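You operate a simulated robot arm through the tools that you are given. There is no shell and no other tool. Be economical: measure what you need, move in short steps, check, and stop when the job is done.

The job below is to be done with a simulated two-armed robot. You get a single attempt, and the scene is never put back.

TASK
Put one of the timber bundles from the top of the wooden jetty on the green tray. Open the left door of the blue locker, take the grey pallet and put it on the middle left shelf of the blue locker and shut the door again. Shut the right door of the right red locker. Take the small blue battery on the top of the left side table and put it away on the top of the left red locker. Put two of the red mouses from the top of the left side table on the top of the blue standing table. The order is free.

It is judged by the outcome, as a careful person would: the job done as asked, and still so three seconds after it is handed in. It fails if anything else is knocked over, pushed out of place, dropped, spilled or broken.

THE ROBOT
Two 6-joint arms with two-finger grippers on one trunk, on a base that drives. Base frame: it is fixed to the floor where the robot stands at the start and does not move with it; the origin is under the middle of the robot, x ahead of it, y to its left, z up. Units: m, degrees, N and s.
The left shoulder is at the start at [0.07, 0.148, 1.39], the right one opposite. With the tool pointing down near the work surface each hand reaches from about 0.34 to 0.62 m from the robot's upright axis, wherever it stands, measured 20 degrees to its own side. Places, roughly: green tray (15x11x3 cm) [-1.2, -1.1, 0.8]; grey pallet (7x7x2 cm) [2, -1.2, 0.8]; left door of the blue locker [3.2, -3.8, 0.6]; middle left shelf of the blue locker [3.2, -4, 0.4]; red mouse (6x10x3 cm) [3.3, 3.3, 0.8]; right door of the right red locker [1.7, -3.6, 0.6]; small blue battery [3.5, 3.5, 0.75]; timber bundle (10x4x3 cm) [0.7, -0.1, 0.8]; top of the blue standing table [4.7, 1.1, 1.1]; top of the left red locker [3.9, -4, 1.1]. Payload 2.45 kg a hand.
Tool frame (each hand has its own): the origin (TCP) lies between the finger pads and is the grasp point; the fingertips stand 0.03 m ahead of it; z points along the fingers, y is the line along which they close. The gripper opens to 0.106 m. The gripper's body begins 0.079 m behind the TCP.
Orientation is that of the tool frame in the base frame, as a unit quaternion [w, x, y, z]. With the fingers straight down and closing along the base's y, the tool's x points along the base's -x, its y along +y and its z along -z.

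THE INTERFACE
- The arms move only by the tool play_rows. It takes "left_steps", "right_steps" or both (then of equal length, played together; a hand with none holds still); each is one flat list of numbers, 6 for each row, row after row: the shift along the base's x, y, z in cm, then the turn, a rotation vector about the base's x, y, z in degrees. In form: [dx, dy, dz, ax, ay, az, dx, dy, dz, ax, ay, az, ...]. A call has 1 to 20 rows; each row is the pose to reach, as a shift and turn from the pose commanded when the call began. "left_claw" and "right_claw" are, for a hand that has rows, the opening, from 0 (shut) to 1 (fully open), set as the call begins (left out, the last holds). Rows are played at 5 a second. More than 0.05 m and 8.6 degrees between two rows, or a gripper value outside its range, and nothing of the call is played. Where a pose cannot be reached the arm comes as near as it can. A force on the tool above 40 N (or 10 N above the force at the start of the call, whichever is more), or a blocked arm, ends the call early, and 0.2 s more pass. The fingers move at their own pace (about 0.072 m/s each) and stop on an object; they squeeze with about 23 N. The grip force told is the motor's: it shows also when the fingers shut on nothing. Time passes only in rows, and 0.2 s behind the last, so rows that repeat a pose let the fingers close. It gives the time, the measured TCP pose, the force on the tool (base axes), the opening and the grip force at its end, in the units of the frame above (readings bear some noise), with the torque about the TCP (base axes, N m) and any sound that the robot's microphone picked up, and new pictures: "views" is both (left out), scene, wrist or none (wrist: the cameras of the hands that moved).
- Cameras (640 x 400 px; columns grow to the right, rows downward): "scene" is now at [0.1164, -0.0188, 1.6023]; the picture's right is [-0.28, -0.96, 0.00], its down [-0.81, 0.23, -0.54] and it looks along [0.52, -0.15, -0.84] (base axes); focal length 292 px, centre (320, 200). "left" rides on the left gripper at [0.076, 0.002, -0.106] in its tool frame; the picture's right is [-0.02, 1.00, 0.00], its down [-0.78, -0.02, -0.62] and it looks along [-0.62, -0.01, 0.78] (tool axes); focal length 247 px, centre (320, 200). "right" rides on the right gripper at [0.076, -0.002, -0.106] in its tool frame; the picture's right is [0.02, 1.00, 0.00], its down [-0.78, 0.02, -0.62] and it looks along [-0.62, 0.01, 0.78] (tool axes); focal length 247 px, centre (320, 200). There is no depth. A picture from a camera that has moved, and an enlarged one, comes with that camera's place and axes in the base frame and with its lens. The place of the scene camera against the robot may be out by one fixed shift of up to 0.018 m in any direction.
- raise_lower(by): slides the trunk up (or, below 0, down) by that many m; the arms and the scene camera ride with it, the base frame stays. It gives what a move gives, with no picture.
- roll_base(legs): drives the robot by 1 to 6 legs, each [ahead, left, turn to the left] in m, m and degrees, along the robot's own axes; the way and the turn of a leg run together, so that a leg with both is an arc; at most 1.5 m and 180 degrees a leg. The arms and the cameras ride along, it lands a little off, and it stops where it bumps. It gives what a move gives, and a new picture of the scene camera.
- turn_head(pan, tilt): turns the head with the scene camera to pan (to the left, within 86 degrees either way) and tilt (down, from -29 to 69), counted from straight ahead of the robot. It gives what a move gives, and a new picture of the scene camera.
- enlarge(camera, box): a new picture of the part [left, top, right, bottom] of that camera's present view, enlarged. No time passes.
- hand_in(): hands the job in; it is judged then, once.

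Go step by step. Nothing tells you exact positions but the pictures and the camera data: compare them with the known pose of the tool, close in by small moves and look again before you grip or let go. The budget is 196 turns and 260 pictures, counting those below and the enlarged ones. Unless the task says otherwise, let go and move clear before handing in.

The tools are called after "Request:" as a command line: name --argument value ..., lists and objects as JSON in quotes. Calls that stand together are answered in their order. play_rows: Moves the arms, as the interface text tells. Its arguments: {"type":"object","properties":{"left_steps":{"type":"array","items":{"type":"number"}},"left_claw":{"type":"number"},"right_steps":{"type":"array","items":{"type":"number"}},"right_claw":{"type":"number"},"views":{"type":"string","enum":["both","scene","wrist","none"]}},"required":[]} The other tools are called the same way: raise_lower (by) slides the trunk up or down; roll_base (legs) drives the base; turn_head (pan, tilt) turns the head that bears the scene camera; enlarge (camera, box) takes an enlarged picture of a part of a camera's view; hand_in () hands the job in.

At the start:

```text
time_s: 0.0
left_tcp_pos: [0.5107, 0.1724, 1.0181]
left_tool_rot: [0.0, 0.0, 1.0, 0.0]
left_force: [0.2, 1.1, -0.1]
left_moment: [-0.04, -0.01, 0.02]
left_width: 0.1058
left_gripper_force: 0.0
right_tcp_pos: [0.3863, -0.2853, 0.9483]
right_tool_rot: [0.0, -0.001, 1.0, 0.0]
right_force: [0.5, -0.6, 0.3]
right_moment: [-0.02, 0.03, 0.02]
right_width: 0.1062
right_gripper_force: 0.1
trunk travel left (down, up): [-0.863, 0.077]
robot x, y, heading: [0.0032, 0.0017, -0.0]
head pan, tilt: [-16.2, 57.1]
```

scene: 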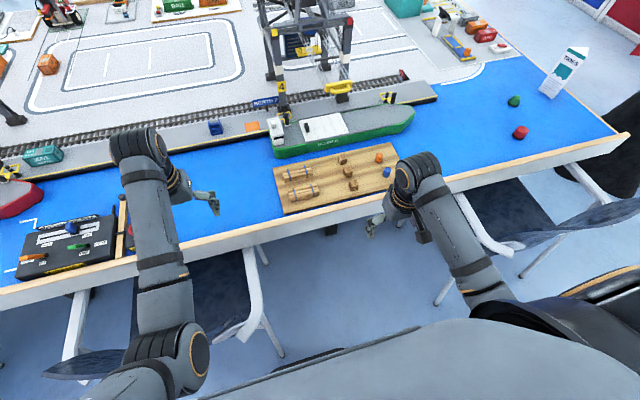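
right: 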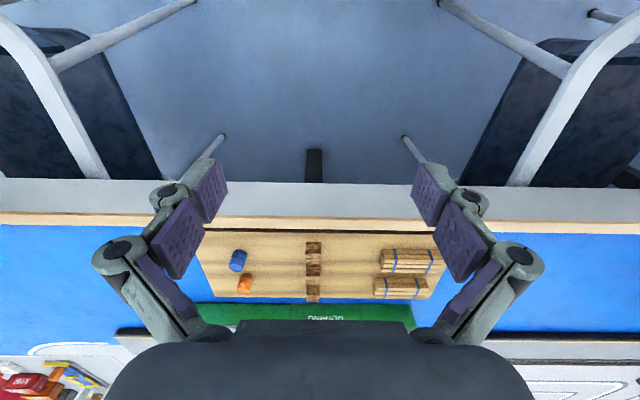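
left: 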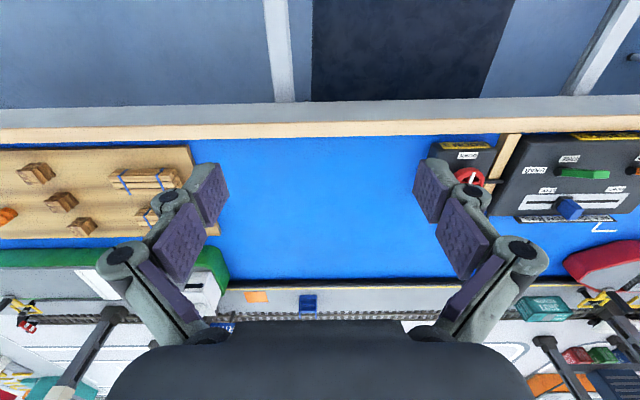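

I see the jetty with two timber bundles ahead at about (0.66, -0.11) and (0.74, -0.12). I'll look around before moving.

Request:
turn_head --pan -80 --tilt 25

Request:
turn_head --pan -30 --tilt 15

Request:
turn_head --pan 40 --tilt 15

Request:
turn_head --pan 0 --tilt 69

```text
time_s: 1.3
left_tcp_pos: [0.51, 0.1726, 1.0182]
left_tool_rot: [0.0, 0.0, 1.0, 0.0]
left_force: [-0.5, 0.0, -0.5]
left_moment: [-0.04, 0.03, -0.01]
left_width: 0.1061
left_gripper_force: 0.0
right_tcp_pos: [0.3869, -0.2845, 0.9494]
right_tool_rot: [0.0, 0.0, 1.0, 0.0]
right_force: [-0.6, -0.1, 0.2]
right_moment: [0.0, 0.0, -0.03]
right_width: 0.106
right_gripper_force: 0.0
trunk travel left (down, up): [-0.863, 0.077]
robot x, y, heading: [0.0023, -0.002, 0.1]
head pan, tilt: [-80.0, 25.0]
camera scene: at [0.0655, -0.09, 1.6489], right [-0.98, -0.17, 0.0], down [-0.07, 0.42, -0.91], along [0.16, -0.89, -0.42], focal length 292 px, centre (320, 200)
```

scene: 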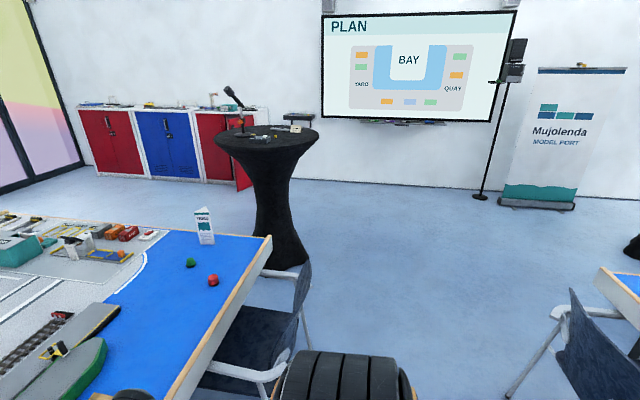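

```text
time_s: 2.5
left_tcp_pos: [0.5099, 0.1716, 1.0188]
left_tool_rot: [0.0, 0.0, 1.0, 0.0]
left_force: [-0.1, -0.3, 0.4]
left_moment: [0.0, -0.01, 0.0]
left_width: 0.1059
left_gripper_force: 0.0
right_tcp_pos: [0.3869, -0.2849, 0.9502]
right_tool_rot: [0.0, -0.001, 1.0, -0.001]
right_force: [-0.6, 0.0, -0.1]
right_moment: [0.01, -0.02, -0.01]
right_width: 0.1059
right_gripper_force: 0.0
trunk travel left (down, up): [-0.863, 0.077]
robot x, y, heading: [0.0029, -0.0028, 0.1]
head pan, tilt: [-30.0, 15.0]
camera scene: at [0.1302, -0.0461, 1.6652], right [-0.5, -0.87, 0.0], down [-0.22, 0.13, -0.97], along [0.84, -0.48, -0.26], focal length 292 px, centre (320, 200)
```

scene: 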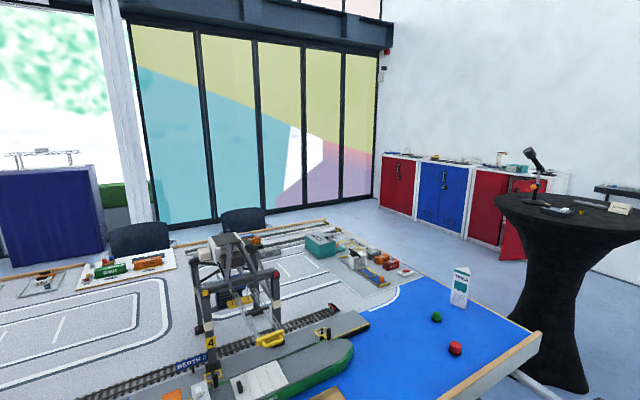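

```text
time_s: 3.9
left_tcp_pos: [0.5098, 0.1722, 1.0177]
left_tool_rot: [0.0, 0.001, 1.0, 0.0]
left_force: [0.5, -0.6, 0.9]
left_moment: [0.02, -0.01, -0.01]
left_width: 0.1061
left_gripper_force: 0.2
right_tcp_pos: [0.387, -0.2849, 0.9488]
right_tool_rot: [0.0, -0.001, 1.0, 0.0]
right_force: [-0.1, -0.5, 0.1]
right_moment: [0.0, 0.03, 0.02]
right_width: 0.1061
right_gripper_force: 0.1
trunk travel left (down, up): [-0.863, 0.077]
robot x, y, heading: [-0.0008, 0.001, -0.0]
head pan, tilt: [40.0, 15.0]
camera scene: at [0.121, 0.0607, 1.6652], right [0.64, -0.77, 0.0], down [-0.2, -0.17, -0.97], along [0.74, 0.62, -0.26], focal length 292 px, centre (320, 200)
```

scene: 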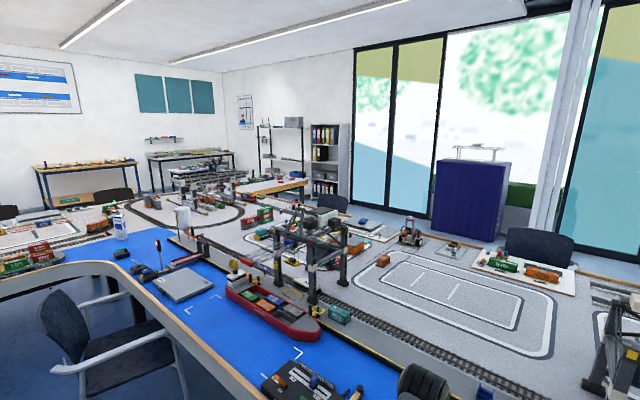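

```text
time_s: 5.2
left_tcp_pos: [0.5103, 0.1715, 1.0178]
left_tool_rot: [0.0, 0.001, 1.0, 0.0]
left_force: [0.6, -0.2, 0.3]
left_moment: [-0.02, 0.02, 0.02]
left_width: 0.1062
left_gripper_force: 0.0
right_tcp_pos: [0.3868, -0.2837, 0.9505]
right_tool_rot: [0.001, -0.002, 1.0, -0.001]
right_force: [-0.3, -0.5, 0.8]
right_moment: [0.02, 0.01, 0.01]
right_width: 0.1065
right_gripper_force: 0.0
trunk travel left (down, up): [-0.863, 0.077]
robot x, y, heading: [0.0047, 0.0013, 0.3]
head pan, tilt: [0.0, 68.8]
camera scene: at [0.1054, 0.0008, 1.5896], right [0.0, -1.0, 0.0], down [-0.93, 0.0, -0.36], along [0.36, 0.0, -0.93], focal length 292 px, centre (320, 200)
```

scene: 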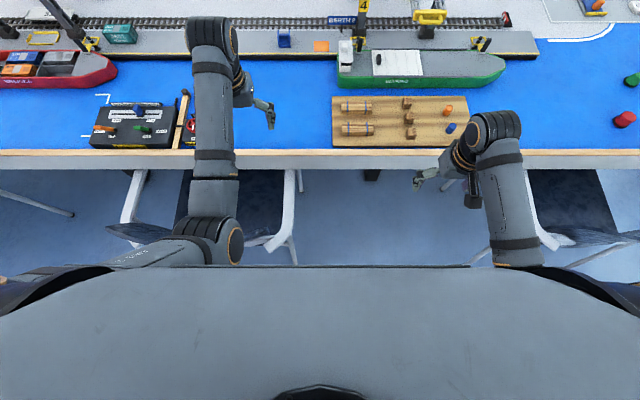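

The room: main table ahead, lockers on the right wall, standing table and side table beyond. First I turn the right hand to close along x and move it above the near bundle to test reach.

Request:
play_rows --right_steps '[3, 1.5, 3, 0, 0, 8, 6, 3, 5, 0, 0, 16, 9, 4.5, 5, 0, 0, 24, 12, 6, 5, 0, 0, 32, 14, 8, 5, 0, 0, 40, 16, 10, 4, 0, 0, 48, 18, 12, 3, 0, 0, 56, 20, 13.5, 3, 0, 0, 64, 22, 15, 3, 0, 0, 72, 24, 15.5, 3, 0, 0, 80, 26, 15.5, 3, 0, 0, 88, 26, 15.5, 3, 0, 0, 90, 26, 15.5, 3, 0, 0, 90]' --right_claw 1 --views "both"

```text
time_s: 8.0
left_tcp_pos: [0.51, 0.1727, 1.018]
left_tool_rot: [0.0, 0.0, 1.0, 0.0]
left_force: [0.3, 0.9, 0.2]
left_moment: [-0.01, 0.02, -0.02]
left_width: 0.1058
left_gripper_force: 0.1
right_tcp_pos: [0.6457, -0.1281, 0.9807]
right_tool_rot: [0.0, 0.708, -0.707, 0.0]
right_force: [-1.2, -0.5, -0.6]
right_moment: [0.01, -0.01, -0.01]
right_width: 0.1059
right_gripper_force: 0.0
trunk travel left (down, up): [-0.863, 0.077]
robot x, y, heading: [0.0025, -0.0009, 0.4]
head pan, tilt: [0.0, 68.8]
camera scene: at [0.1052, 0.0008, 1.5895], right [0.0, -1.0, 0.0], down [-0.93, 0.0, -0.36], along [0.36, 0.0, -0.93], focal length 292 px, centre (320, 200)
camera right: at [0.6475, -0.2046, 1.0849], right [-1.0, -0.02, 0.0], down [-0.02, 0.78, 0.62], along [-0.01, 0.62, -0.78], focal length 247 px, centre (320, 200)
```

scene: 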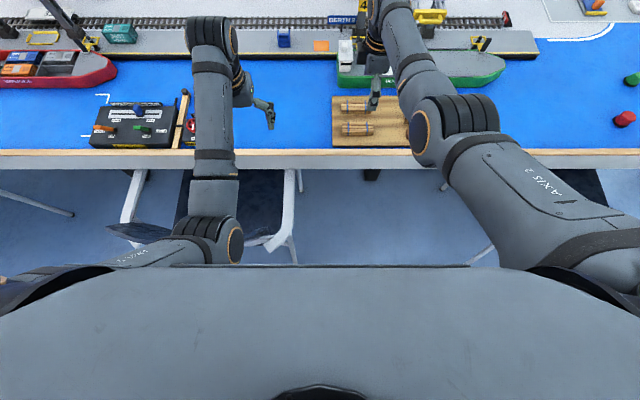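
right: 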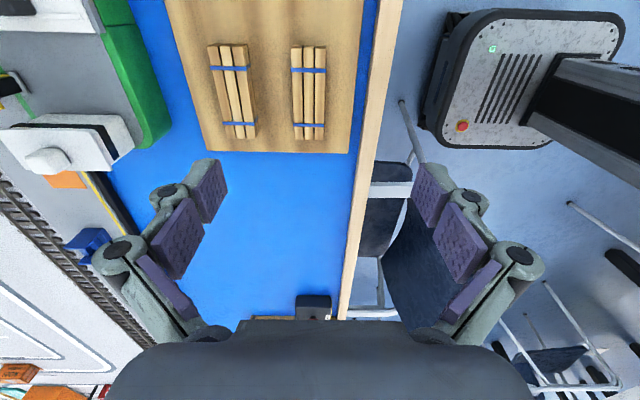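

The bundle's centre is about (0.66, -0.122) and the hand reaches it. I narrow the claw so it doesn't touch the other bundle, and descend partway.

Request:
play_rows --right_steps '[0.7, 0.3, -2, 0, 0, 0, 1.4, 0.6, -5, 0, 0, 0, 1.4, 0.6, -8, 0, 0, 0, 1.4, 0.6, -10, 0, 0, 0, 1.4, 0.6, -10, 0, 0, 0]' --right_claw 0.65 --views "wrist"

Request:
turn_head --pan -10 --tilt 52

Request:
enlarge --camera "scene" --box '[220, 100, 420, 225]'

```text
time_s: 9.2
left_tcp_pos: [0.5102, 0.1725, 1.019]
left_tool_rot: [0.0, 0.0, 1.0, 0.0]
left_force: [-0.2, 0.2, -0.4]
left_moment: [0.02, -0.01, -0.01]
left_width: 0.1059
left_gripper_force: 0.0
right_tcp_pos: [0.6297, -0.1336, 0.9116]
right_tool_rot: [0.0, 0.708, -0.707, 0.0]
right_force: [-0.1, -0.4, -2.4]
right_moment: [-0.01, -0.01, -0.01]
right_width: 0.069
right_gripper_force: 0.1
right hand out of reach, approached as far as the arm can: row 1, 2, 3, 4, 5
trunk travel left (down, up): [-0.863, 0.077]
robot x, y, heading: [-0.0003, 0.0009, -0.1]
head pan, tilt: [0.0, 68.8]
camera right: at [0.6298, -0.2096, 1.0167], right [-1.0, -0.02, 0.0], down [-0.02, 0.78, 0.62], along [-0.01, 0.62, -0.78], focal length 247 px, centre (320, 200)
```

right: 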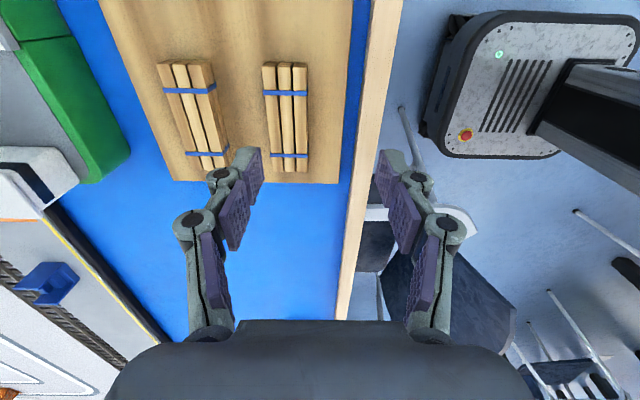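

```text
time_s: 9.9
left_tcp_pos: [0.5098, 0.1722, 1.0194]
left_tool_rot: [0.0, 0.0, 1.0, -0.001]
left_force: [0.2, -0.1, 0.1]
left_moment: [0.0, -0.03, 0.01]
left_width: 0.1058
left_gripper_force: 0.0
right_tcp_pos: [0.629, -0.1343, 0.9116]
right_tool_rot: [0.0, 0.708, -0.707, 0.0]
right_force: [0.2, -0.1, -0.5]
right_moment: [-0.01, -0.05, -0.01]
right_width: 0.0689
right_gripper_force: 0.2
trunk travel left (down, up): [-0.863, 0.077]
robot x, y, heading: [0.0014, -0.0035, -0.0]
head pan, tilt: [-10.0, 52.0]
camera scene: at [0.1233, -0.0122, 1.6088], right [-0.17, -0.98, 0.0], down [-0.78, 0.14, -0.61], along [0.61, -0.11, -0.79], focal length 292 px, centre (320, 200)
```

scene: 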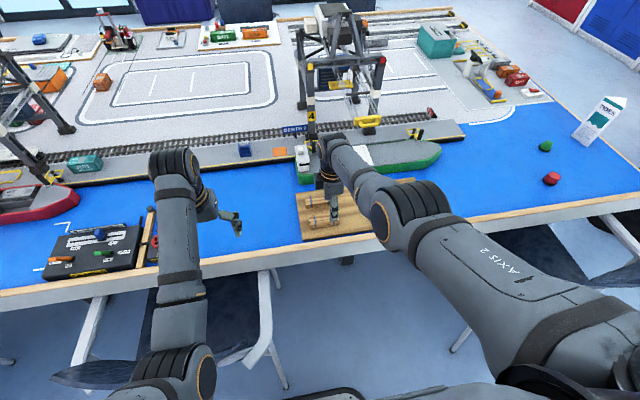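

```text
3.20 times, centred on (320, 162) of scene
camera zoom: at [0.1233, -0.0122, 1.6088], right [-0.17, -0.98, 0.0], down [-0.78, 0.14, -0.61], along [0.61, -0.11, -0.79], focal length 933 px, centre (320, 320)
```

zoom: 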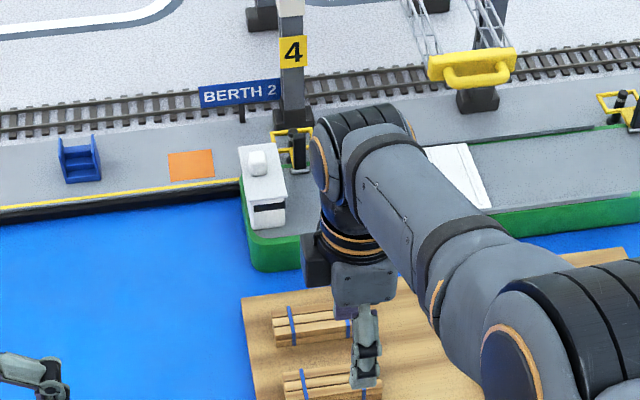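

The arm is at its reach limit here, so I raise the hand and then lower the trunk to extend the reach.

Request:
play_rows --right_steps '[-2, 0, 5, 0, 0, 0, -2, 0, 10, 0, 0, 0, -2, 0, 10, 0, 0, 0]' --views "none"

Request:
raise_lower --by -0.12

```text
refused: row 1 steps farther than a row can; nothing moved
```

```text
time_s: 11.4
left_tcp_pos: [0.5078, 0.172, 0.9014]
left_tool_rot: [0.003, 0.0, 1.0, -0.001]
left_force: [-0.3, -0.6, -0.3]
left_moment: [0.03, -0.02, -0.01]
left_width: 0.1062
left_gripper_force: 0.2
right_tcp_pos: [0.6235, -0.1338, 0.7935]
right_tool_rot: [0.0, 0.708, -0.707, -0.001]
right_force: [-10.0, -0.2, 22.3]
right_moment: [0.01, 0.88, 0.04]
right_width: 0.0964
right_gripper_force: 15.4
trunk travel left (down, up): [-0.743, 0.197]
robot x, y, heading: [-0.0018, 0.0011, -0.2]
head pan, tilt: [-10.0, 52.0]
```

The first call was refused, so the trunk move pressed the hand down. I raise the trunk back at once and check.

Request:
raise_lower --by 0.06

Request:
enlarge --camera "right" --box '[0, 0, 640, 400]'

Request:
enlarge --camera "scene" --box '[220, 100, 420, 225]'

```text
time_s: 12.4
left_tcp_pos: [0.5109, 0.171, 0.959]
left_tool_rot: [-0.001, 0.0, 1.0, 0.0]
left_force: [-0.5, -0.6, 0.3]
left_moment: [0.0, -0.01, -0.01]
left_width: 0.1061
left_gripper_force: 0.0
right_tcp_pos: [0.63, -0.1337, 0.8511]
right_tool_rot: [0.0, -0.707, 0.707, 0.001]
right_force: [-0.1, 0.4, 0.0]
right_moment: [0.02, -0.02, 0.02]
right_width: 0.0688
right_gripper_force: 0.1
trunk travel left (down, up): [-0.803, 0.137]
robot x, y, heading: [0.0015, -0.0015, -0.4]
head pan, tilt: [-10.0, 52.0]
```

```text
1.00 times, centred on (320, 200) of right (not enlarged: the box is as wide or as high as the picture)
camera zoom: at [0.6304, -0.2096, 0.9559], right [-1.0, -0.02, 0.0], down [-0.02, 0.78, 0.62], along [-0.01, 0.62, -0.78], focal length 247 px, centre (320, 200)
```

zoom: 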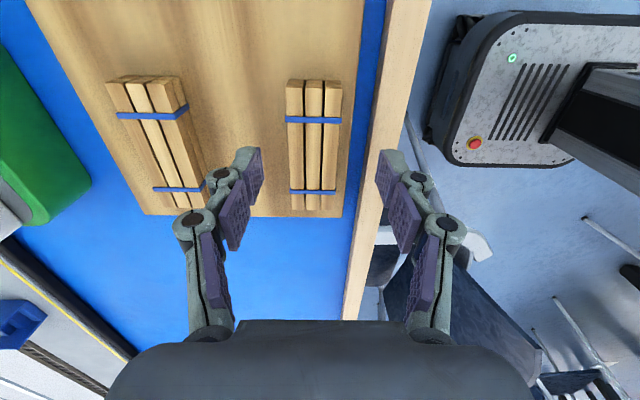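

```text
3.20 times, centred on (320, 162) of scene
camera zoom: at [0.1247, -0.0124, 1.5487], right [-0.17, -0.98, 0.0], down [-0.78, 0.14, -0.61], along [0.61, -0.11, -0.79], focal length 933 px, centre (320, 320)
```

zoom: 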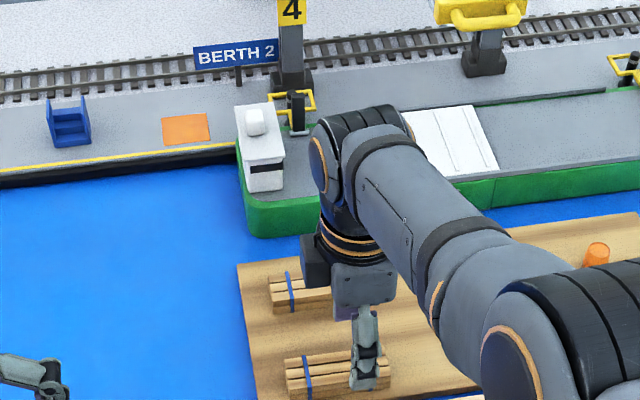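

The near bundle slid about 2.5 cm towards me but lies intact at about (0.634, -0.132), now right between the fingers. I lower the trunk a little more and look.

Request:
raise_lower --by -0.03

Request:
enlarge --camera "right" --box '[0, 0, 640, 400]'

```text
time_s: 13.2
left_tcp_pos: [0.51, 0.1721, 0.9268]
left_tool_rot: [0.0, -0.001, 1.0, 0.0]
left_force: [-0.4, 0.9, 0.1]
left_moment: [0.02, -0.01, -0.02]
left_width: 0.1061
left_gripper_force: 0.1
right_tcp_pos: [0.6286, -0.1332, 0.8218]
right_tool_rot: [0.0, 0.708, -0.707, -0.001]
right_force: [-1.0, 0.3, 0.7]
right_moment: [0.03, -0.01, -0.01]
right_width: 0.0686
right_gripper_force: 0.0
trunk travel left (down, up): [-0.773, 0.167]
robot x, y, heading: [0.0028, -0.0025, 0.0]
head pan, tilt: [-10.0, 52.0]
```

```text
1.00 times, centred on (320, 200) of right (not enlarged: the box is as wide or as high as the picture)
camera zoom: at [0.6294, -0.2094, 0.927], right [-1.0, -0.02, 0.0], down [-0.02, 0.78, 0.62], along [-0.01, 0.62, -0.78], focal length 247 px, centre (320, 200)
```

zoom: 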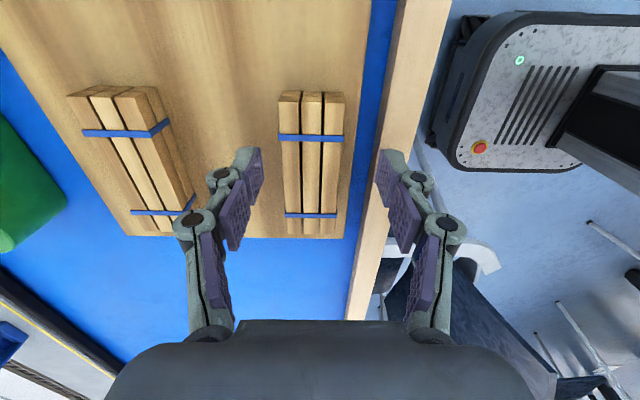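

Request:
raise_lower --by -0.018

Request:
enlarge --camera "right" --box '[0, 0, 640, 400]'

Request:
enlarge --camera "scene" --box '[240, 60, 400, 160]'

```text
time_s: 13.8
left_tcp_pos: [0.5095, 0.1719, 0.9114]
left_tool_rot: [0.002, 0.0, 1.0, 0.001]
left_force: [0.0, 0.5, 0.5]
left_moment: [0.02, -0.01, 0.01]
left_width: 0.106
left_gripper_force: 0.0
right_tcp_pos: [0.6283, -0.1334, 0.8047]
right_tool_rot: [0.0, 0.707, -0.707, 0.001]
right_force: [-0.1, -0.8, 5.2]
right_moment: [-0.01, 0.22, 0.01]
right_width: 0.0704
right_gripper_force: 0.7
trunk travel left (down, up): [-0.755, 0.185]
robot x, y, heading: [-0.0001, -0.0019, 0.0]
head pan, tilt: [-10.0, 52.0]
```

```text
1.00 times, centred on (320, 200) of right (not enlarged: the box is as wide or as high as the picture)
camera zoom: at [0.6288, -0.2094, 0.9098], right [-1.0, -0.02, 0.0], down [-0.02, 0.78, 0.62], along [-0.01, 0.62, -0.78], focal length 247 px, centre (320, 200)
```

zoom: 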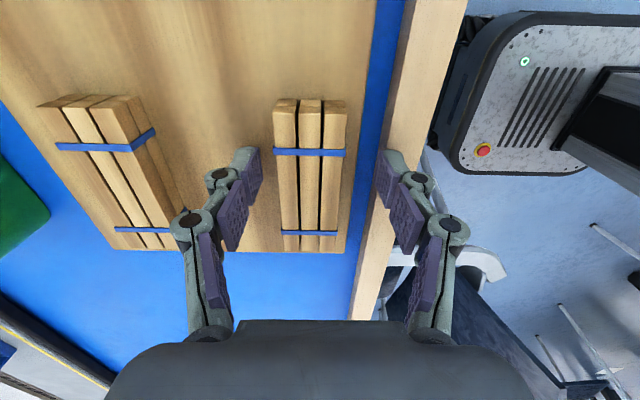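

```text
4.00 times, centred on (320, 110) of scene
camera zoom: at [0.1215, -0.0122, 1.501], right [-0.17, -0.98, 0.0], down [-0.78, 0.14, -0.62], along [0.61, -0.11, -0.79], focal length 1166 px, centre (320, 560)
```

zoom: 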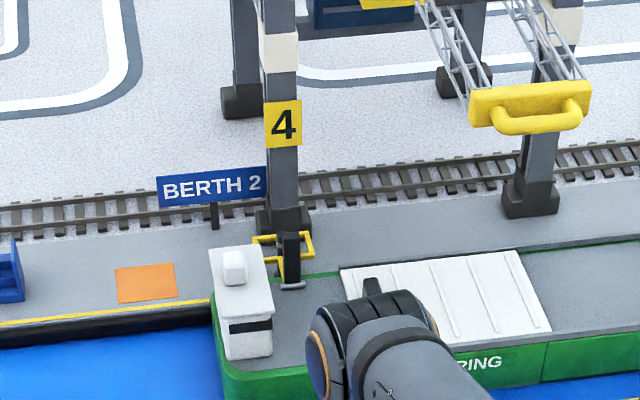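

The near finger just touches the table's rim. I lift slightly and close on the bundle.

Request:
raise_lower --by 0.004

Request:
play_rows --right_steps '[0, 0, 0, 0, 0, 0, 0, 0, 0, 0, 0, 0, 0, 0, 0, 0, 0, 0, 0, 0, 0, 0, 0, 0, 0, 0, 0, 0, 0, 0]' --right_claw 0.2 --views "wrist"

```text
time_s: 14.4
left_tcp_pos: [0.5088, 0.1717, 0.9143]
left_tool_rot: [0.0, 0.0, 1.0, 0.0]
left_force: [-1.4, 1.1, -0.2]
left_moment: [0.0, 0.01, 0.03]
left_width: 0.1062
left_gripper_force: 0.0
right_tcp_pos: [0.6278, -0.1346, 0.8077]
right_tool_rot: [0.0, 0.708, -0.707, 0.0]
right_force: [-0.3, 0.1, 1.2]
right_moment: [0.0, 0.0, 0.01]
right_width: 0.0688
right_gripper_force: 0.0
trunk travel left (down, up): [-0.759, 0.181]
robot x, y, heading: [-0.0017, -0.0021, -0.2]
head pan, tilt: [-10.0, 52.0]
```

```text
time_s: 15.6
left_tcp_pos: [0.5105, 0.1718, 0.9149]
left_tool_rot: [0.0, 0.0, 1.0, 0.001]
left_force: [0.6, 0.1, -0.1]
left_moment: [-0.01, 0.01, -0.01]
left_width: 0.1056
left_gripper_force: 0.1
right_tcp_pos: [0.6294, -0.1343, 0.8075]
right_tool_rot: [0.001, 0.708, -0.707, 0.0]
right_force: [0.6, -0.1, -0.4]
right_moment: [-0.02, 0.02, 0.0]
right_width: 0.037
right_gripper_force: 23.2
trunk travel left (down, up): [-0.759, 0.181]
robot x, y, heading: [-0.0017, 0.004, 0.2]
head pan, tilt: [-10.0, 52.0]
camera right: at [0.6297, -0.2095, 0.9128], right [-1.0, -0.02, 0.0], down [-0.02, 0.78, 0.62], along [-0.01, 0.62, -0.78], focal length 247 px, centre (320, 200)
```

right: 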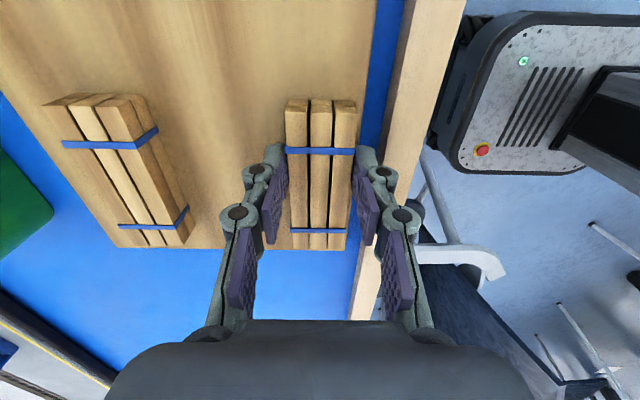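

The bundle is gripped (0.037 m, 23 N). I lift with the trunk.

Request:
raise_lower --by 0.181

Request:
enlarge --camera "right" --box '[0, 0, 640, 400]'

```text
time_s: 17.6
left_tcp_pos: [0.5112, 0.1716, 1.0941]
left_tool_rot: [-0.001, 0.0, 1.0, 0.0]
left_force: [1.0, -0.8, -0.4]
left_moment: [0.01, 0.01, -0.03]
left_width: 0.1062
left_gripper_force: 0.0
right_tcp_pos: [0.629, -0.1341, 0.9892]
right_tool_rot: [0.001, 0.708, -0.706, 0.0]
right_force: [0.7, 0.3, 0.0]
right_moment: [-0.01, -0.02, 0.03]
right_width: 0.037
right_gripper_force: 23.5
trunk travel left (down, up): [-0.94, 0.0]
robot x, y, heading: [0.0001, 0.0016, 0.0]
head pan, tilt: [-10.0, 52.0]
```

```text
1.00 times, centred on (320, 200) of right (not enlarged: the box is as wide or as high as the picture)
camera zoom: at [0.6299, -0.2095, 1.0935], right [-1.0, -0.02, 0.0], down [-0.02, 0.78, 0.62], along [-0.01, 0.62, -0.78], focal length 247 px, centre (320, 200)
```

zoom: 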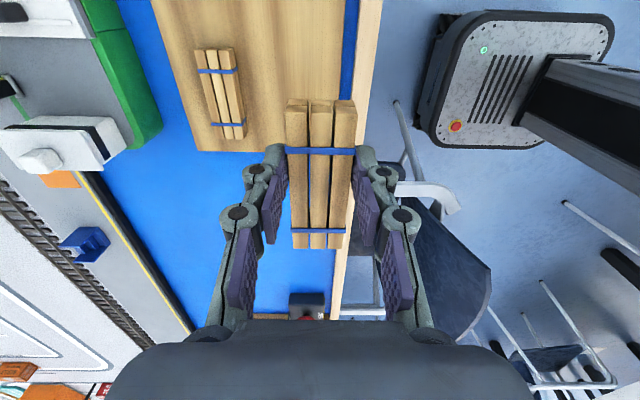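

Holding the bundle clear. I pull both hands in for driving, then look behind for the tray.

Request:
play_rows --right_steps '[-3, 0, 1, 0, 0, 0, -7, -1, 2, 0, 0, 0, -11, -2, 3, 0, 0, 0, -15, -3, 4, 0, 0, 0, -19, -4, 5, 0, 0, 0, -23, -5, 6, 0, 0, 0, -25, -6, 6, 0, 0, 0]' --left_steps '[-2, 0, 0, 0, 0, 0, -4, 0, 0, 0, 0, 0, -6, 1, 0, 0, 0, 0, -8, 2, 0, 0, 0, 0, -10, 3, 0, 0, 0, 0, -12, 4, 0, 0, 0, 0, -13, 4, 0, 0, 0, 0]' --views "none"

Request:
turn_head --pan -86 --tilt 50

Request:
turn_head --pan 86 --tilt 40

```text
time_s: 19.2
left_tcp_pos: [0.3844, 0.2066, 1.0634]
left_tool_rot: [0.001, 0.0, 1.0, 0.001]
left_force: [0.4, -1.0, -0.5]
left_moment: [0.01, -0.03, 0.01]
left_width: 0.1061
left_gripper_force: 0.1
left hand out of reach, approached as far as the arm can: row 1, 2, 3, 4, 5, 6, 7
right_tcp_pos: [0.3767, -0.1941, 1.0489]
right_tool_rot: [0.0, 0.708, -0.707, 0.0]
right_force: [-0.1, 0.1, -0.1]
right_moment: [0.01, -0.01, 0.0]
right_width: 0.0374
right_gripper_force: 23.1
trunk travel left (down, up): [-0.94, 0.0]
robot x, y, heading: [-0.0026, 0.0012, -0.1]
head pan, tilt: [-10.0, 52.0]
```

```text
time_s: 20.7
left_tcp_pos: [0.3858, 0.2078, 1.0623]
left_tool_rot: [0.001, 0.0, 1.0, -0.001]
left_force: [0.0, 0.1, 0.4]
left_moment: [-0.03, -0.02, -0.03]
left_width: 0.1058
left_gripper_force: 0.1
right_tcp_pos: [0.3782, -0.1937, 1.0485]
right_tool_rot: [0.0, 0.708, -0.706, 0.0]
right_force: [0.1, 0.6, -1.2]
right_moment: [0.0, -0.02, 0.02]
right_width: 0.0368
right_gripper_force: 22.8
trunk travel left (down, up): [-0.94, 0.0]
robot x, y, heading: [0.002, 0.002, -0.1]
head pan, tilt: [-85.9, 50.0]
camera scene: at [0.0551, -0.076, 1.6885], right [-1.0, -0.07, 0.0], down [-0.05, 0.76, -0.64], along [0.05, -0.64, -0.77], focal length 292 px, centre (320, 200)
```

scene: 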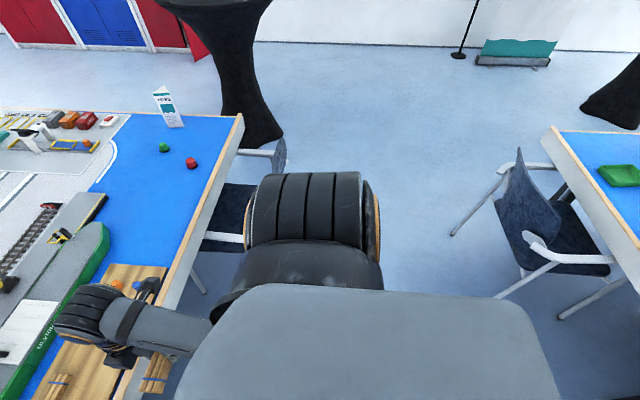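

```text
time_s: 23.3
left_tcp_pos: [0.3845, 0.2075, 1.0628]
left_tool_rot: [0.001, 0.001, 1.0, 0.0]
left_force: [0.9, -0.4, 0.3]
left_moment: [0.04, 0.0, 0.03]
left_width: 0.1059
left_gripper_force: 0.1
right_tcp_pos: [0.3792, -0.1939, 1.0487]
right_tool_rot: [0.0, 0.708, -0.707, 0.0]
right_force: [-0.6, 0.5, -0.7]
right_moment: [-0.01, 0.03, -0.03]
right_width: 0.0372
right_gripper_force: 22.7
trunk travel left (down, up): [-0.94, 0.0]
robot x, y, heading: [-0.0006, 0.0021, 0.2]
head pan, tilt: [85.9, 40.0]
camera scene: at [0.0554, 0.0856, 1.7027], right [1.0, -0.07, 0.0], down [-0.05, -0.64, -0.77], along [0.05, 0.76, -0.64], focal length 292 px, centre (320, 200)
```

scene: 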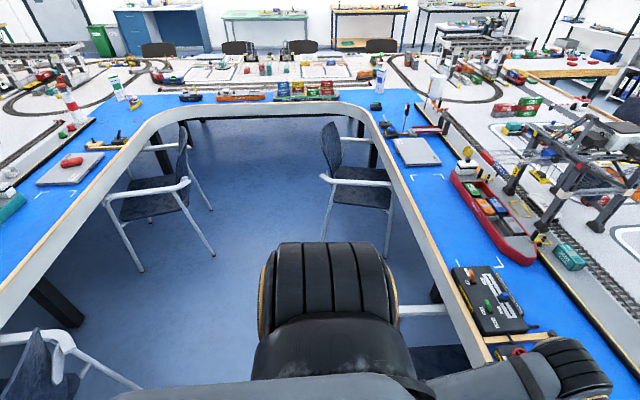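

The green tray is on the rear wing of the U-table at about (-1.15, -1.05), with a chair in front of it. I'll back up, strafe out of the bay and come at it from the wing's end.

Request:
roll_base --legs '[[-0.25, 0, 0], [0, -1.5, 0], [0, -0.55, 0], [0, 0, 90]]'

Request:
turn_head --pan 40 --tilt 45

```text
time_s: 38.8
left_tcp_pos: [-0.4519, -1.6734, 1.0628]
left_tool_rot: [-0.001, 0.716, -0.698, -0.001]
left_force: [0.6, 1.2, -0.4]
left_moment: [-0.03, 0.0, 0.03]
left_width: 0.106
left_gripper_force: 0.1
right_tcp_pos: [-0.052, -1.6695, 1.0476]
right_tool_rot: [0.0, 1.0, 0.013, 0.0]
right_force: [0.5, -0.1, -1.1]
right_moment: [0.0, 0.0, -0.01]
right_width: 0.0373
right_gripper_force: 23.0
trunk travel left (down, up): [-0.94, 0.0]
robot x, y, heading: [-0.2344, -2.0522, 91.3]
head pan, tilt: [85.9, 40.0]
camera scene: at [-0.3226, -1.9979, 1.7027], right [0.05, 1.0, 0.0], down [0.64, -0.03, -0.77], along [-0.77, 0.04, -0.64], focal length 292 px, centre (320, 200)
```

scene: 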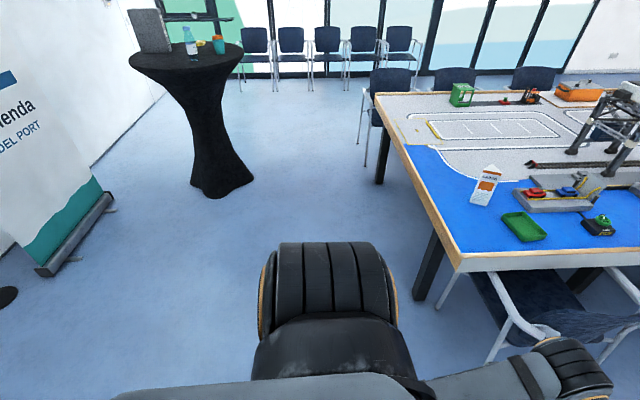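

```text
time_s: 39.9
left_tcp_pos: [-0.4524, -1.6738, 1.0635]
left_tool_rot: [-0.001, 0.716, -0.698, -0.001]
left_force: [-0.3, 0.3, -0.3]
left_moment: [-0.04, -0.01, 0.01]
left_width: 0.1061
left_gripper_force: 0.1
right_tcp_pos: [-0.0511, -1.6694, 1.0486]
right_tool_rot: [0.0, 1.0, 0.012, 0.0]
right_force: [0.4, 0.5, -0.6]
right_moment: [0.02, -0.03, 0.0]
right_width: 0.037
right_gripper_force: 23.2
trunk travel left (down, up): [-0.94, 0.0]
robot x, y, heading: [-0.2384, -2.0525, 91.5]
head pan, tilt: [40.0, 45.0]
camera scene: at [-0.2917, -1.941, 1.6954], right [0.75, 0.66, 0.0], down [0.47, -0.53, -0.71], along [-0.47, 0.53, -0.71], focal length 292 px, centre (320, 200)
```

scene: 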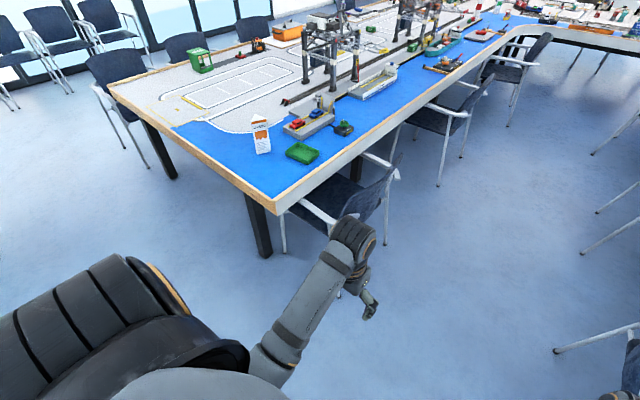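

The tray is at about (-1.2, -1.06) and a table leg stands at about (-1.32, -1.33). I'll strafe to x≈-1.30 and come ahead to y≈-1.68.

Request:
roll_base --legs '[[0, 0, -1.5], [0, 1.05, 0], [0.36, 0, 0]]'

Request:
turn_head --pan -10 --tilt 60

```text
time_s: 47.5
left_tcp_pos: [-1.4858, -1.3066, 1.0647]
left_tool_rot: [0.001, -0.704, 0.71, 0.001]
left_force: [0.0, -0.5, 0.1]
left_moment: [0.01, -0.04, 0.02]
left_width: 0.106
left_gripper_force: 0.1
right_tcp_pos: [-1.0846, -1.3149, 1.0491]
right_tool_rot: [-0.001, 1.0, -0.004, 0.0]
right_force: [-0.7, -0.7, 0.6]
right_moment: [0.02, -0.01, 0.0]
right_width: 0.0372
right_gripper_force: 22.8
trunk travel left (down, up): [-0.94, 0.0]
robot x, y, heading: [-1.2813, -1.6926, 89.5]
head pan, tilt: [40.0, 45.0]
camera scene: at [-1.3342, -1.5796, 1.6956], right [0.77, 0.64, 0.0], down [0.45, -0.54, -0.71], along [-0.45, 0.55, -0.71], focal length 292 px, centre (320, 200)
```

scene: 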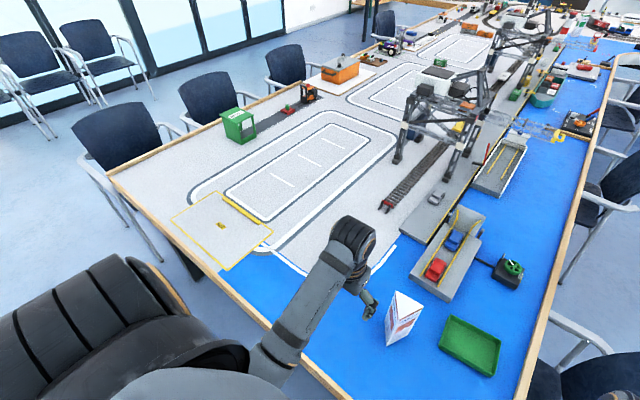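

```text
time_s: 48.7
left_tcp_pos: [-1.4869, -1.3043, 1.0626]
left_tool_rot: [0.0, -0.705, 0.709, 0.0]
left_force: [0.0, -0.7, -0.2]
left_moment: [0.04, 0.01, 0.0]
left_width: 0.1061
left_gripper_force: 0.1
right_tcp_pos: [-1.085, -1.3141, 1.0485]
right_tool_rot: [0.0, 1.0, -0.003, 0.0]
right_force: [-0.4, 0.4, -0.1]
right_moment: [0.01, -0.03, 0.0]
right_width: 0.0375
right_gripper_force: 23.3
trunk travel left (down, up): [-0.94, 0.0]
robot x, y, heading: [-1.2832, -1.6915, 89.4]
head pan, tilt: [-10.0, 60.0]
camera scene: at [-1.2704, -1.5747, 1.676], right [0.98, -0.18, 0.0], down [-0.16, -0.85, -0.5], along [0.09, 0.49, -0.87], focal length 292 px, centre (320, 200)
```

scene: 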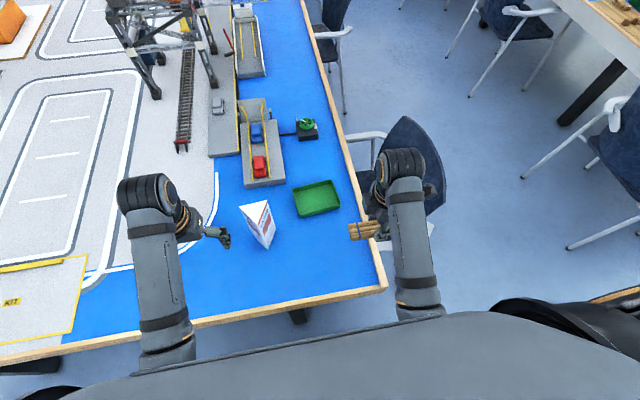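

Tray centre is at about (-1.187, -1.063), long side along x, matching the bundle's direction. I bring the right hand over it.

Request:
play_rows --right_steps '[-1.5, 4, 0, 0, 0, 0, -3, 8, -1, 0, 0, 0, -4.5, 12, -2, 0, 0, 0, -6, 16, -3, 0, 0, 0, -8, 20, -4, 0, 0, 0, -10, 24, -5, 0, 0, 0, -10.2, 25.1, -5, 0, 0, 0, -10.2, 25.1, -5, 0, 0, 0]' --views "both"

```text
time_s: 50.5
left_tcp_pos: [-1.486, -1.3045, 1.0621]
left_tool_rot: [0.002, -0.704, 0.71, 0.002]
left_force: [-0.4, -0.8, 0.5]
left_moment: [-0.01, 0.02, -0.03]
left_width: 0.1062
left_gripper_force: 0.1
right_tcp_pos: [-1.1858, -1.0654, 1.0006]
right_tool_rot: [-0.001, 1.0, -0.003, -0.001]
right_force: [0.0, 0.3, -0.9]
right_moment: [-0.02, -0.04, -0.01]
right_width: 0.0374
right_gripper_force: 23.0
right hand out of reach, approached as far as the arm can: row 7, 8
trunk travel left (down, up): [-0.94, 0.0]
robot x, y, heading: [-1.2798, -1.6901, 89.8]
head pan, tilt: [-10.0, 60.0]
camera scene: at [-1.2702, -1.5751, 1.676], right [0.98, -0.18, 0.0], down [-0.16, -0.85, -0.5], along [0.09, 0.49, -0.87], focal length 292 px, centre (320, 200)
camera right: at [-1.1102, -1.0643, 1.1059], right [0.01, -1.0, 0.0], down [-0.78, -0.01, 0.62], along [-0.62, -0.01, -0.78], focal length 247 px, centre (320, 200)
```

scene: 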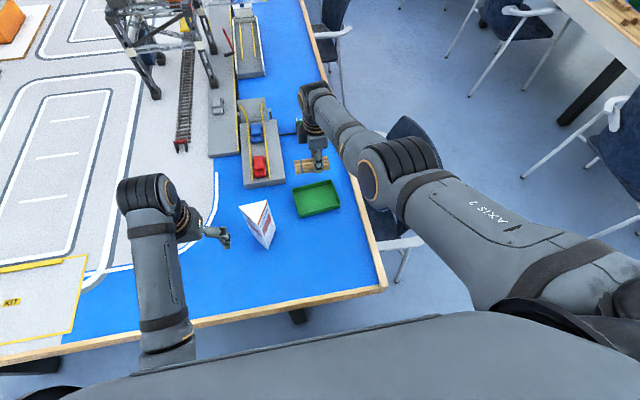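
right: 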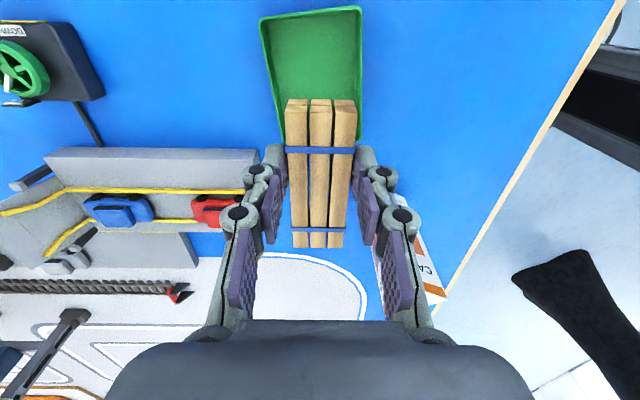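

The bundle is aligned above the tray. I lower with the trunk.

Request:
raise_lower --by -0.17

Request:
enlarge --camera "right" --box '[0, 0, 640, 400]'

Request:
enlarge --camera "scene" --box '[220, 60, 420, 185]'

```text
time_s: 52.4
left_tcp_pos: [-1.4866, -1.3037, 0.892]
left_tool_rot: [0.0, -0.705, 0.709, 0.001]
left_force: [0.4, 0.3, 0.3]
left_moment: [-0.03, 0.02, -0.02]
left_width: 0.1057
left_gripper_force: 0.0
right_tcp_pos: [-1.1847, -1.0656, 0.8297]
right_tool_rot: [0.0, 1.0, -0.004, 0.0]
right_force: [0.4, -0.1, -0.8]
right_moment: [0.02, -0.02, -0.03]
right_width: 0.0372
right_gripper_force: 23.0
trunk travel left (down, up): [-0.77, 0.17]
robot x, y, heading: [-1.2851, -1.6893, 89.5]
head pan, tilt: [-10.0, 60.0]
```

```text
1.00 times, centred on (320, 200) of right (not enlarged: the box is as wide or as high as the picture)
camera zoom: at [-1.11, -1.0639, 0.9354], right [0.01, -1.0, 0.0], down [-0.78, -0.01, 0.62], along [-0.62, -0.01, -0.78], focal length 247 px, centre (320, 200)
```

zoom: 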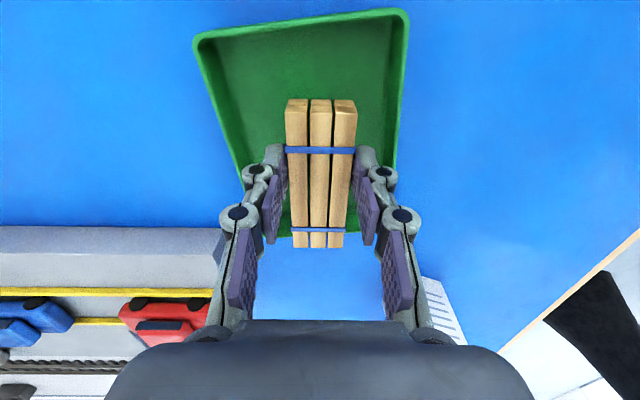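

```text
3.20 times, centred on (320, 122) of scene
camera zoom: at [-1.2703, -1.5741, 1.506], right [0.98, -0.18, 0.0], down [-0.16, -0.85, -0.5], along [0.09, 0.49, -0.87], focal length 933 px, centre (320, 448)
```

zoom: 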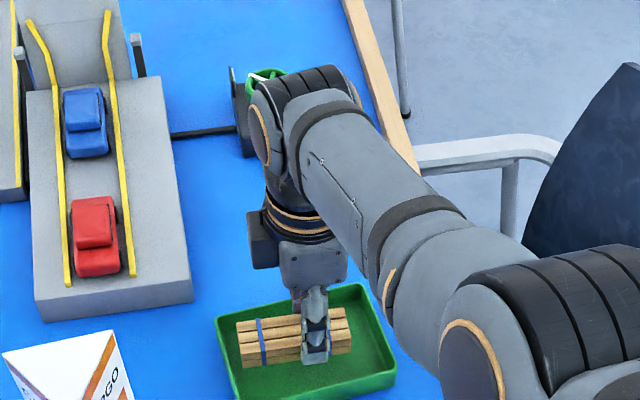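

Slight centring shift, then lower further.

Request:
play_rows --right_steps '[0.7, 0.3, -0.5, 0, 0, 0, 0.7, 0.3, -1.2, 0, 0, 0, 0.7, 0.3, -2.0, 0, 0, 0, 0.7, 0.3, -2.4, 0, 0, 0]' --views "wrist"

```text
time_s: 53.4
left_tcp_pos: [-1.4856, -1.3052, 0.8936]
left_tool_rot: [0.0, -0.705, 0.709, 0.0]
left_force: [-0.3, -1.1, -0.4]
left_moment: [0.0, -0.02, -0.01]
left_width: 0.106
left_gripper_force: 0.1
right_tcp_pos: [-1.1741, -1.0717, 0.8104]
right_tool_rot: [0.0, 1.0, -0.004, 0.0]
right_force: [-0.3, 0.3, 0.3]
right_moment: [0.05, 0.02, -0.02]
right_width: 0.0373
right_gripper_force: 22.8
right hand out of reach, approached as far as the arm can: row 1, 2, 3, 4
trunk travel left (down, up): [-0.77, 0.17]
robot x, y, heading: [-1.2807, -1.6924, 89.7]
head pan, tilt: [-10.0, 60.0]
camera right: at [-1.0982, -1.0695, 0.9152], right [0.01, -1.0, 0.0], down [-0.78, -0.01, 0.62], along [-0.62, -0.01, -0.78], focal length 247 px, centre (320, 200)
```

right: 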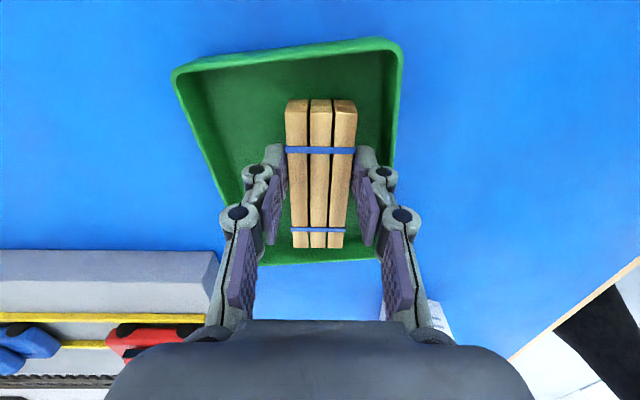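

The hand is at its reach limit and 1 cm short in y; I raise the hand and lower the trunk further to gain reach.

Request:
play_rows --right_steps '[0, 0, 3, 0, 0, 0, 0, 0, 6, 0, 0, 0, 0, 0, 8, 0, 0, 0]' --views "none"

```text
time_s: 54.2
left_tcp_pos: [-1.4863, -1.3039, 0.8917]
left_tool_rot: [0.0, -0.705, 0.709, 0.001]
left_force: [0.1, -0.4, -0.1]
left_moment: [-0.02, 0.0, 0.04]
left_width: 0.1062
left_gripper_force: 0.1
right_tcp_pos: [-1.1737, -1.072, 0.8899]
right_tool_rot: [0.001, 1.0, -0.004, 0.001]
right_force: [-0.1, 0.2, 0.0]
right_moment: [-0.01, -0.03, 0.02]
right_width: 0.0372
right_gripper_force: 23.2
trunk travel left (down, up): [-0.77, 0.17]
robot x, y, heading: [-1.2794, -1.6889, 89.6]
head pan, tilt: [-10.0, 60.0]
```

Request:
raise_lower --by -0.06

Request:
play_rows --right_steps '[-0.5, 0.5, -0.5, 0, 0, 0, -0.8, 1.1, -1.0, 0, 0, 0, -0.8, 1.1, -1.5, 0, 0, 0, -0.8, 1.1, -2.2, 0, 0, 0]' --left_steps '[0, 0, 2, 0, 0, 0, 0, 0, 4, 0, 0, 0, 0, 0, 6, 0, 0, 0, 0, 0, 6, 0, 0, 0]' --views "wrist"

```text
time_s: 55.2
left_tcp_pos: [-1.4865, -1.3052, 0.8328]
left_tool_rot: [0.001, -0.704, 0.71, 0.0]
left_force: [-1.1, -0.7, 0.3]
left_moment: [-0.02, 0.0, -0.02]
left_width: 0.1056
left_gripper_force: 0.1
right_tcp_pos: [-1.175, -1.072, 0.8309]
right_tool_rot: [0.0, 1.0, -0.003, 0.001]
right_force: [-0.6, -1.0, -0.4]
right_moment: [-0.01, 0.01, -0.01]
right_width: 0.0372
right_gripper_force: 22.9
trunk travel left (down, up): [-0.71, 0.23]
robot x, y, heading: [-1.2805, -1.6921, 89.8]
head pan, tilt: [-10.0, 60.0]
```

```text
time_s: 56.2
left_tcp_pos: [-1.4867, -1.3041, 0.833]
left_tool_rot: [0.0, -0.705, 0.71, 0.001]
left_force: [0.0, 0.8, 0.9]
left_moment: [0.02, -0.01, 0.04]
left_width: 0.1056
left_gripper_force: 0.0
left hand out of reach, approached as far as the arm can: row 1, 2, 3, 4
right_tcp_pos: [-1.1815, -1.0604, 0.8072]
right_tool_rot: [0.0, 1.0, -0.003, 0.0]
right_force: [-0.1, -0.5, -1.3]
right_moment: [0.0, 0.0, 0.05]
right_width: 0.0367
right_gripper_force: 23.7
trunk travel left (down, up): [-0.71, 0.23]
robot x, y, heading: [-1.2796, -1.6889, 89.4]
head pan, tilt: [-10.0, 60.0]
camera right: at [-1.1073, -1.0589, 0.9129], right [0.01, -1.0, 0.0], down [-0.78, -0.01, 0.62], along [-0.62, -0.01, -0.78], focal length 247 px, centre (320, 200)
camera left: at [-1.4885, -1.3795, 0.9381], right [-1.0, 0.03, 0.0], down [0.02, 0.78, 0.62], along [0.02, 0.62, -0.78], focal length 247 px, centre (320, 200)
```

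right: 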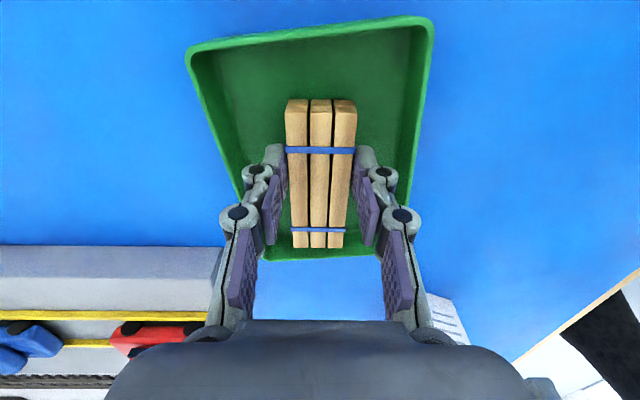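
left: 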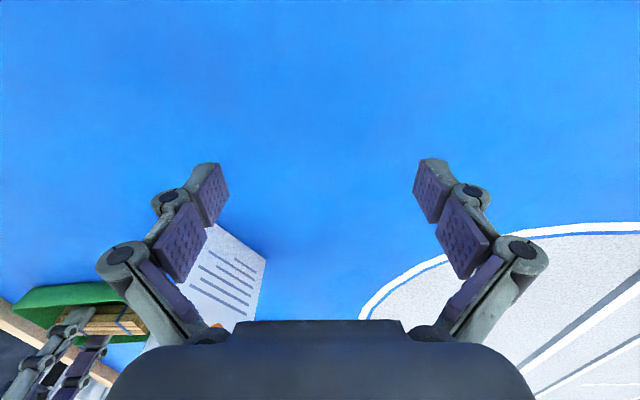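

Centred nicely. Lowering slowly to the tray floor.

Request:
play_rows --right_steps '[0, 0, -0.5, 0, 0, 0, 0, 0, -1.0, 0, 0, 0, 0, 0, -1.0, 0, 0, 0]' --views "none"

Request:
enlarge --camera "scene" --box '[270, 40, 370, 103]'

```text
time_s: 57.0
left_tcp_pos: [-1.4861, -1.3044, 0.8329]
left_tool_rot: [0.001, -0.705, 0.71, 0.002]
left_force: [-0.6, 0.0, 0.2]
left_moment: [0.0, -0.01, 0.0]
left_width: 0.1063
left_gripper_force: 0.0
right_tcp_pos: [-1.1827, -1.0616, 0.8001]
right_tool_rot: [-0.002, 1.0, -0.003, 0.0]
right_force: [0.1, 2.8, 11.1]
right_moment: [-0.07, 0.39, -0.06]
right_width: 0.0369
right_gripper_force: 23.3
trunk travel left (down, up): [-0.71, 0.23]
robot x, y, heading: [-1.2807, -1.6892, 89.6]
head pan, tilt: [-10.0, 60.0]
```

```text
6.35 times, centred on (320, 72) of scene
camera zoom: at [-1.2705, -1.5757, 1.4463], right [0.98, -0.18, 0.0], down [-0.16, -0.85, -0.5], along [0.09, 0.49, -0.87], focal length 1852 px, centre (320, 1016)
```

zoom: 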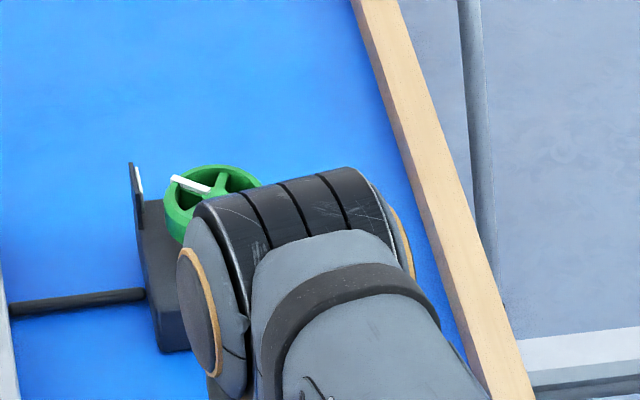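

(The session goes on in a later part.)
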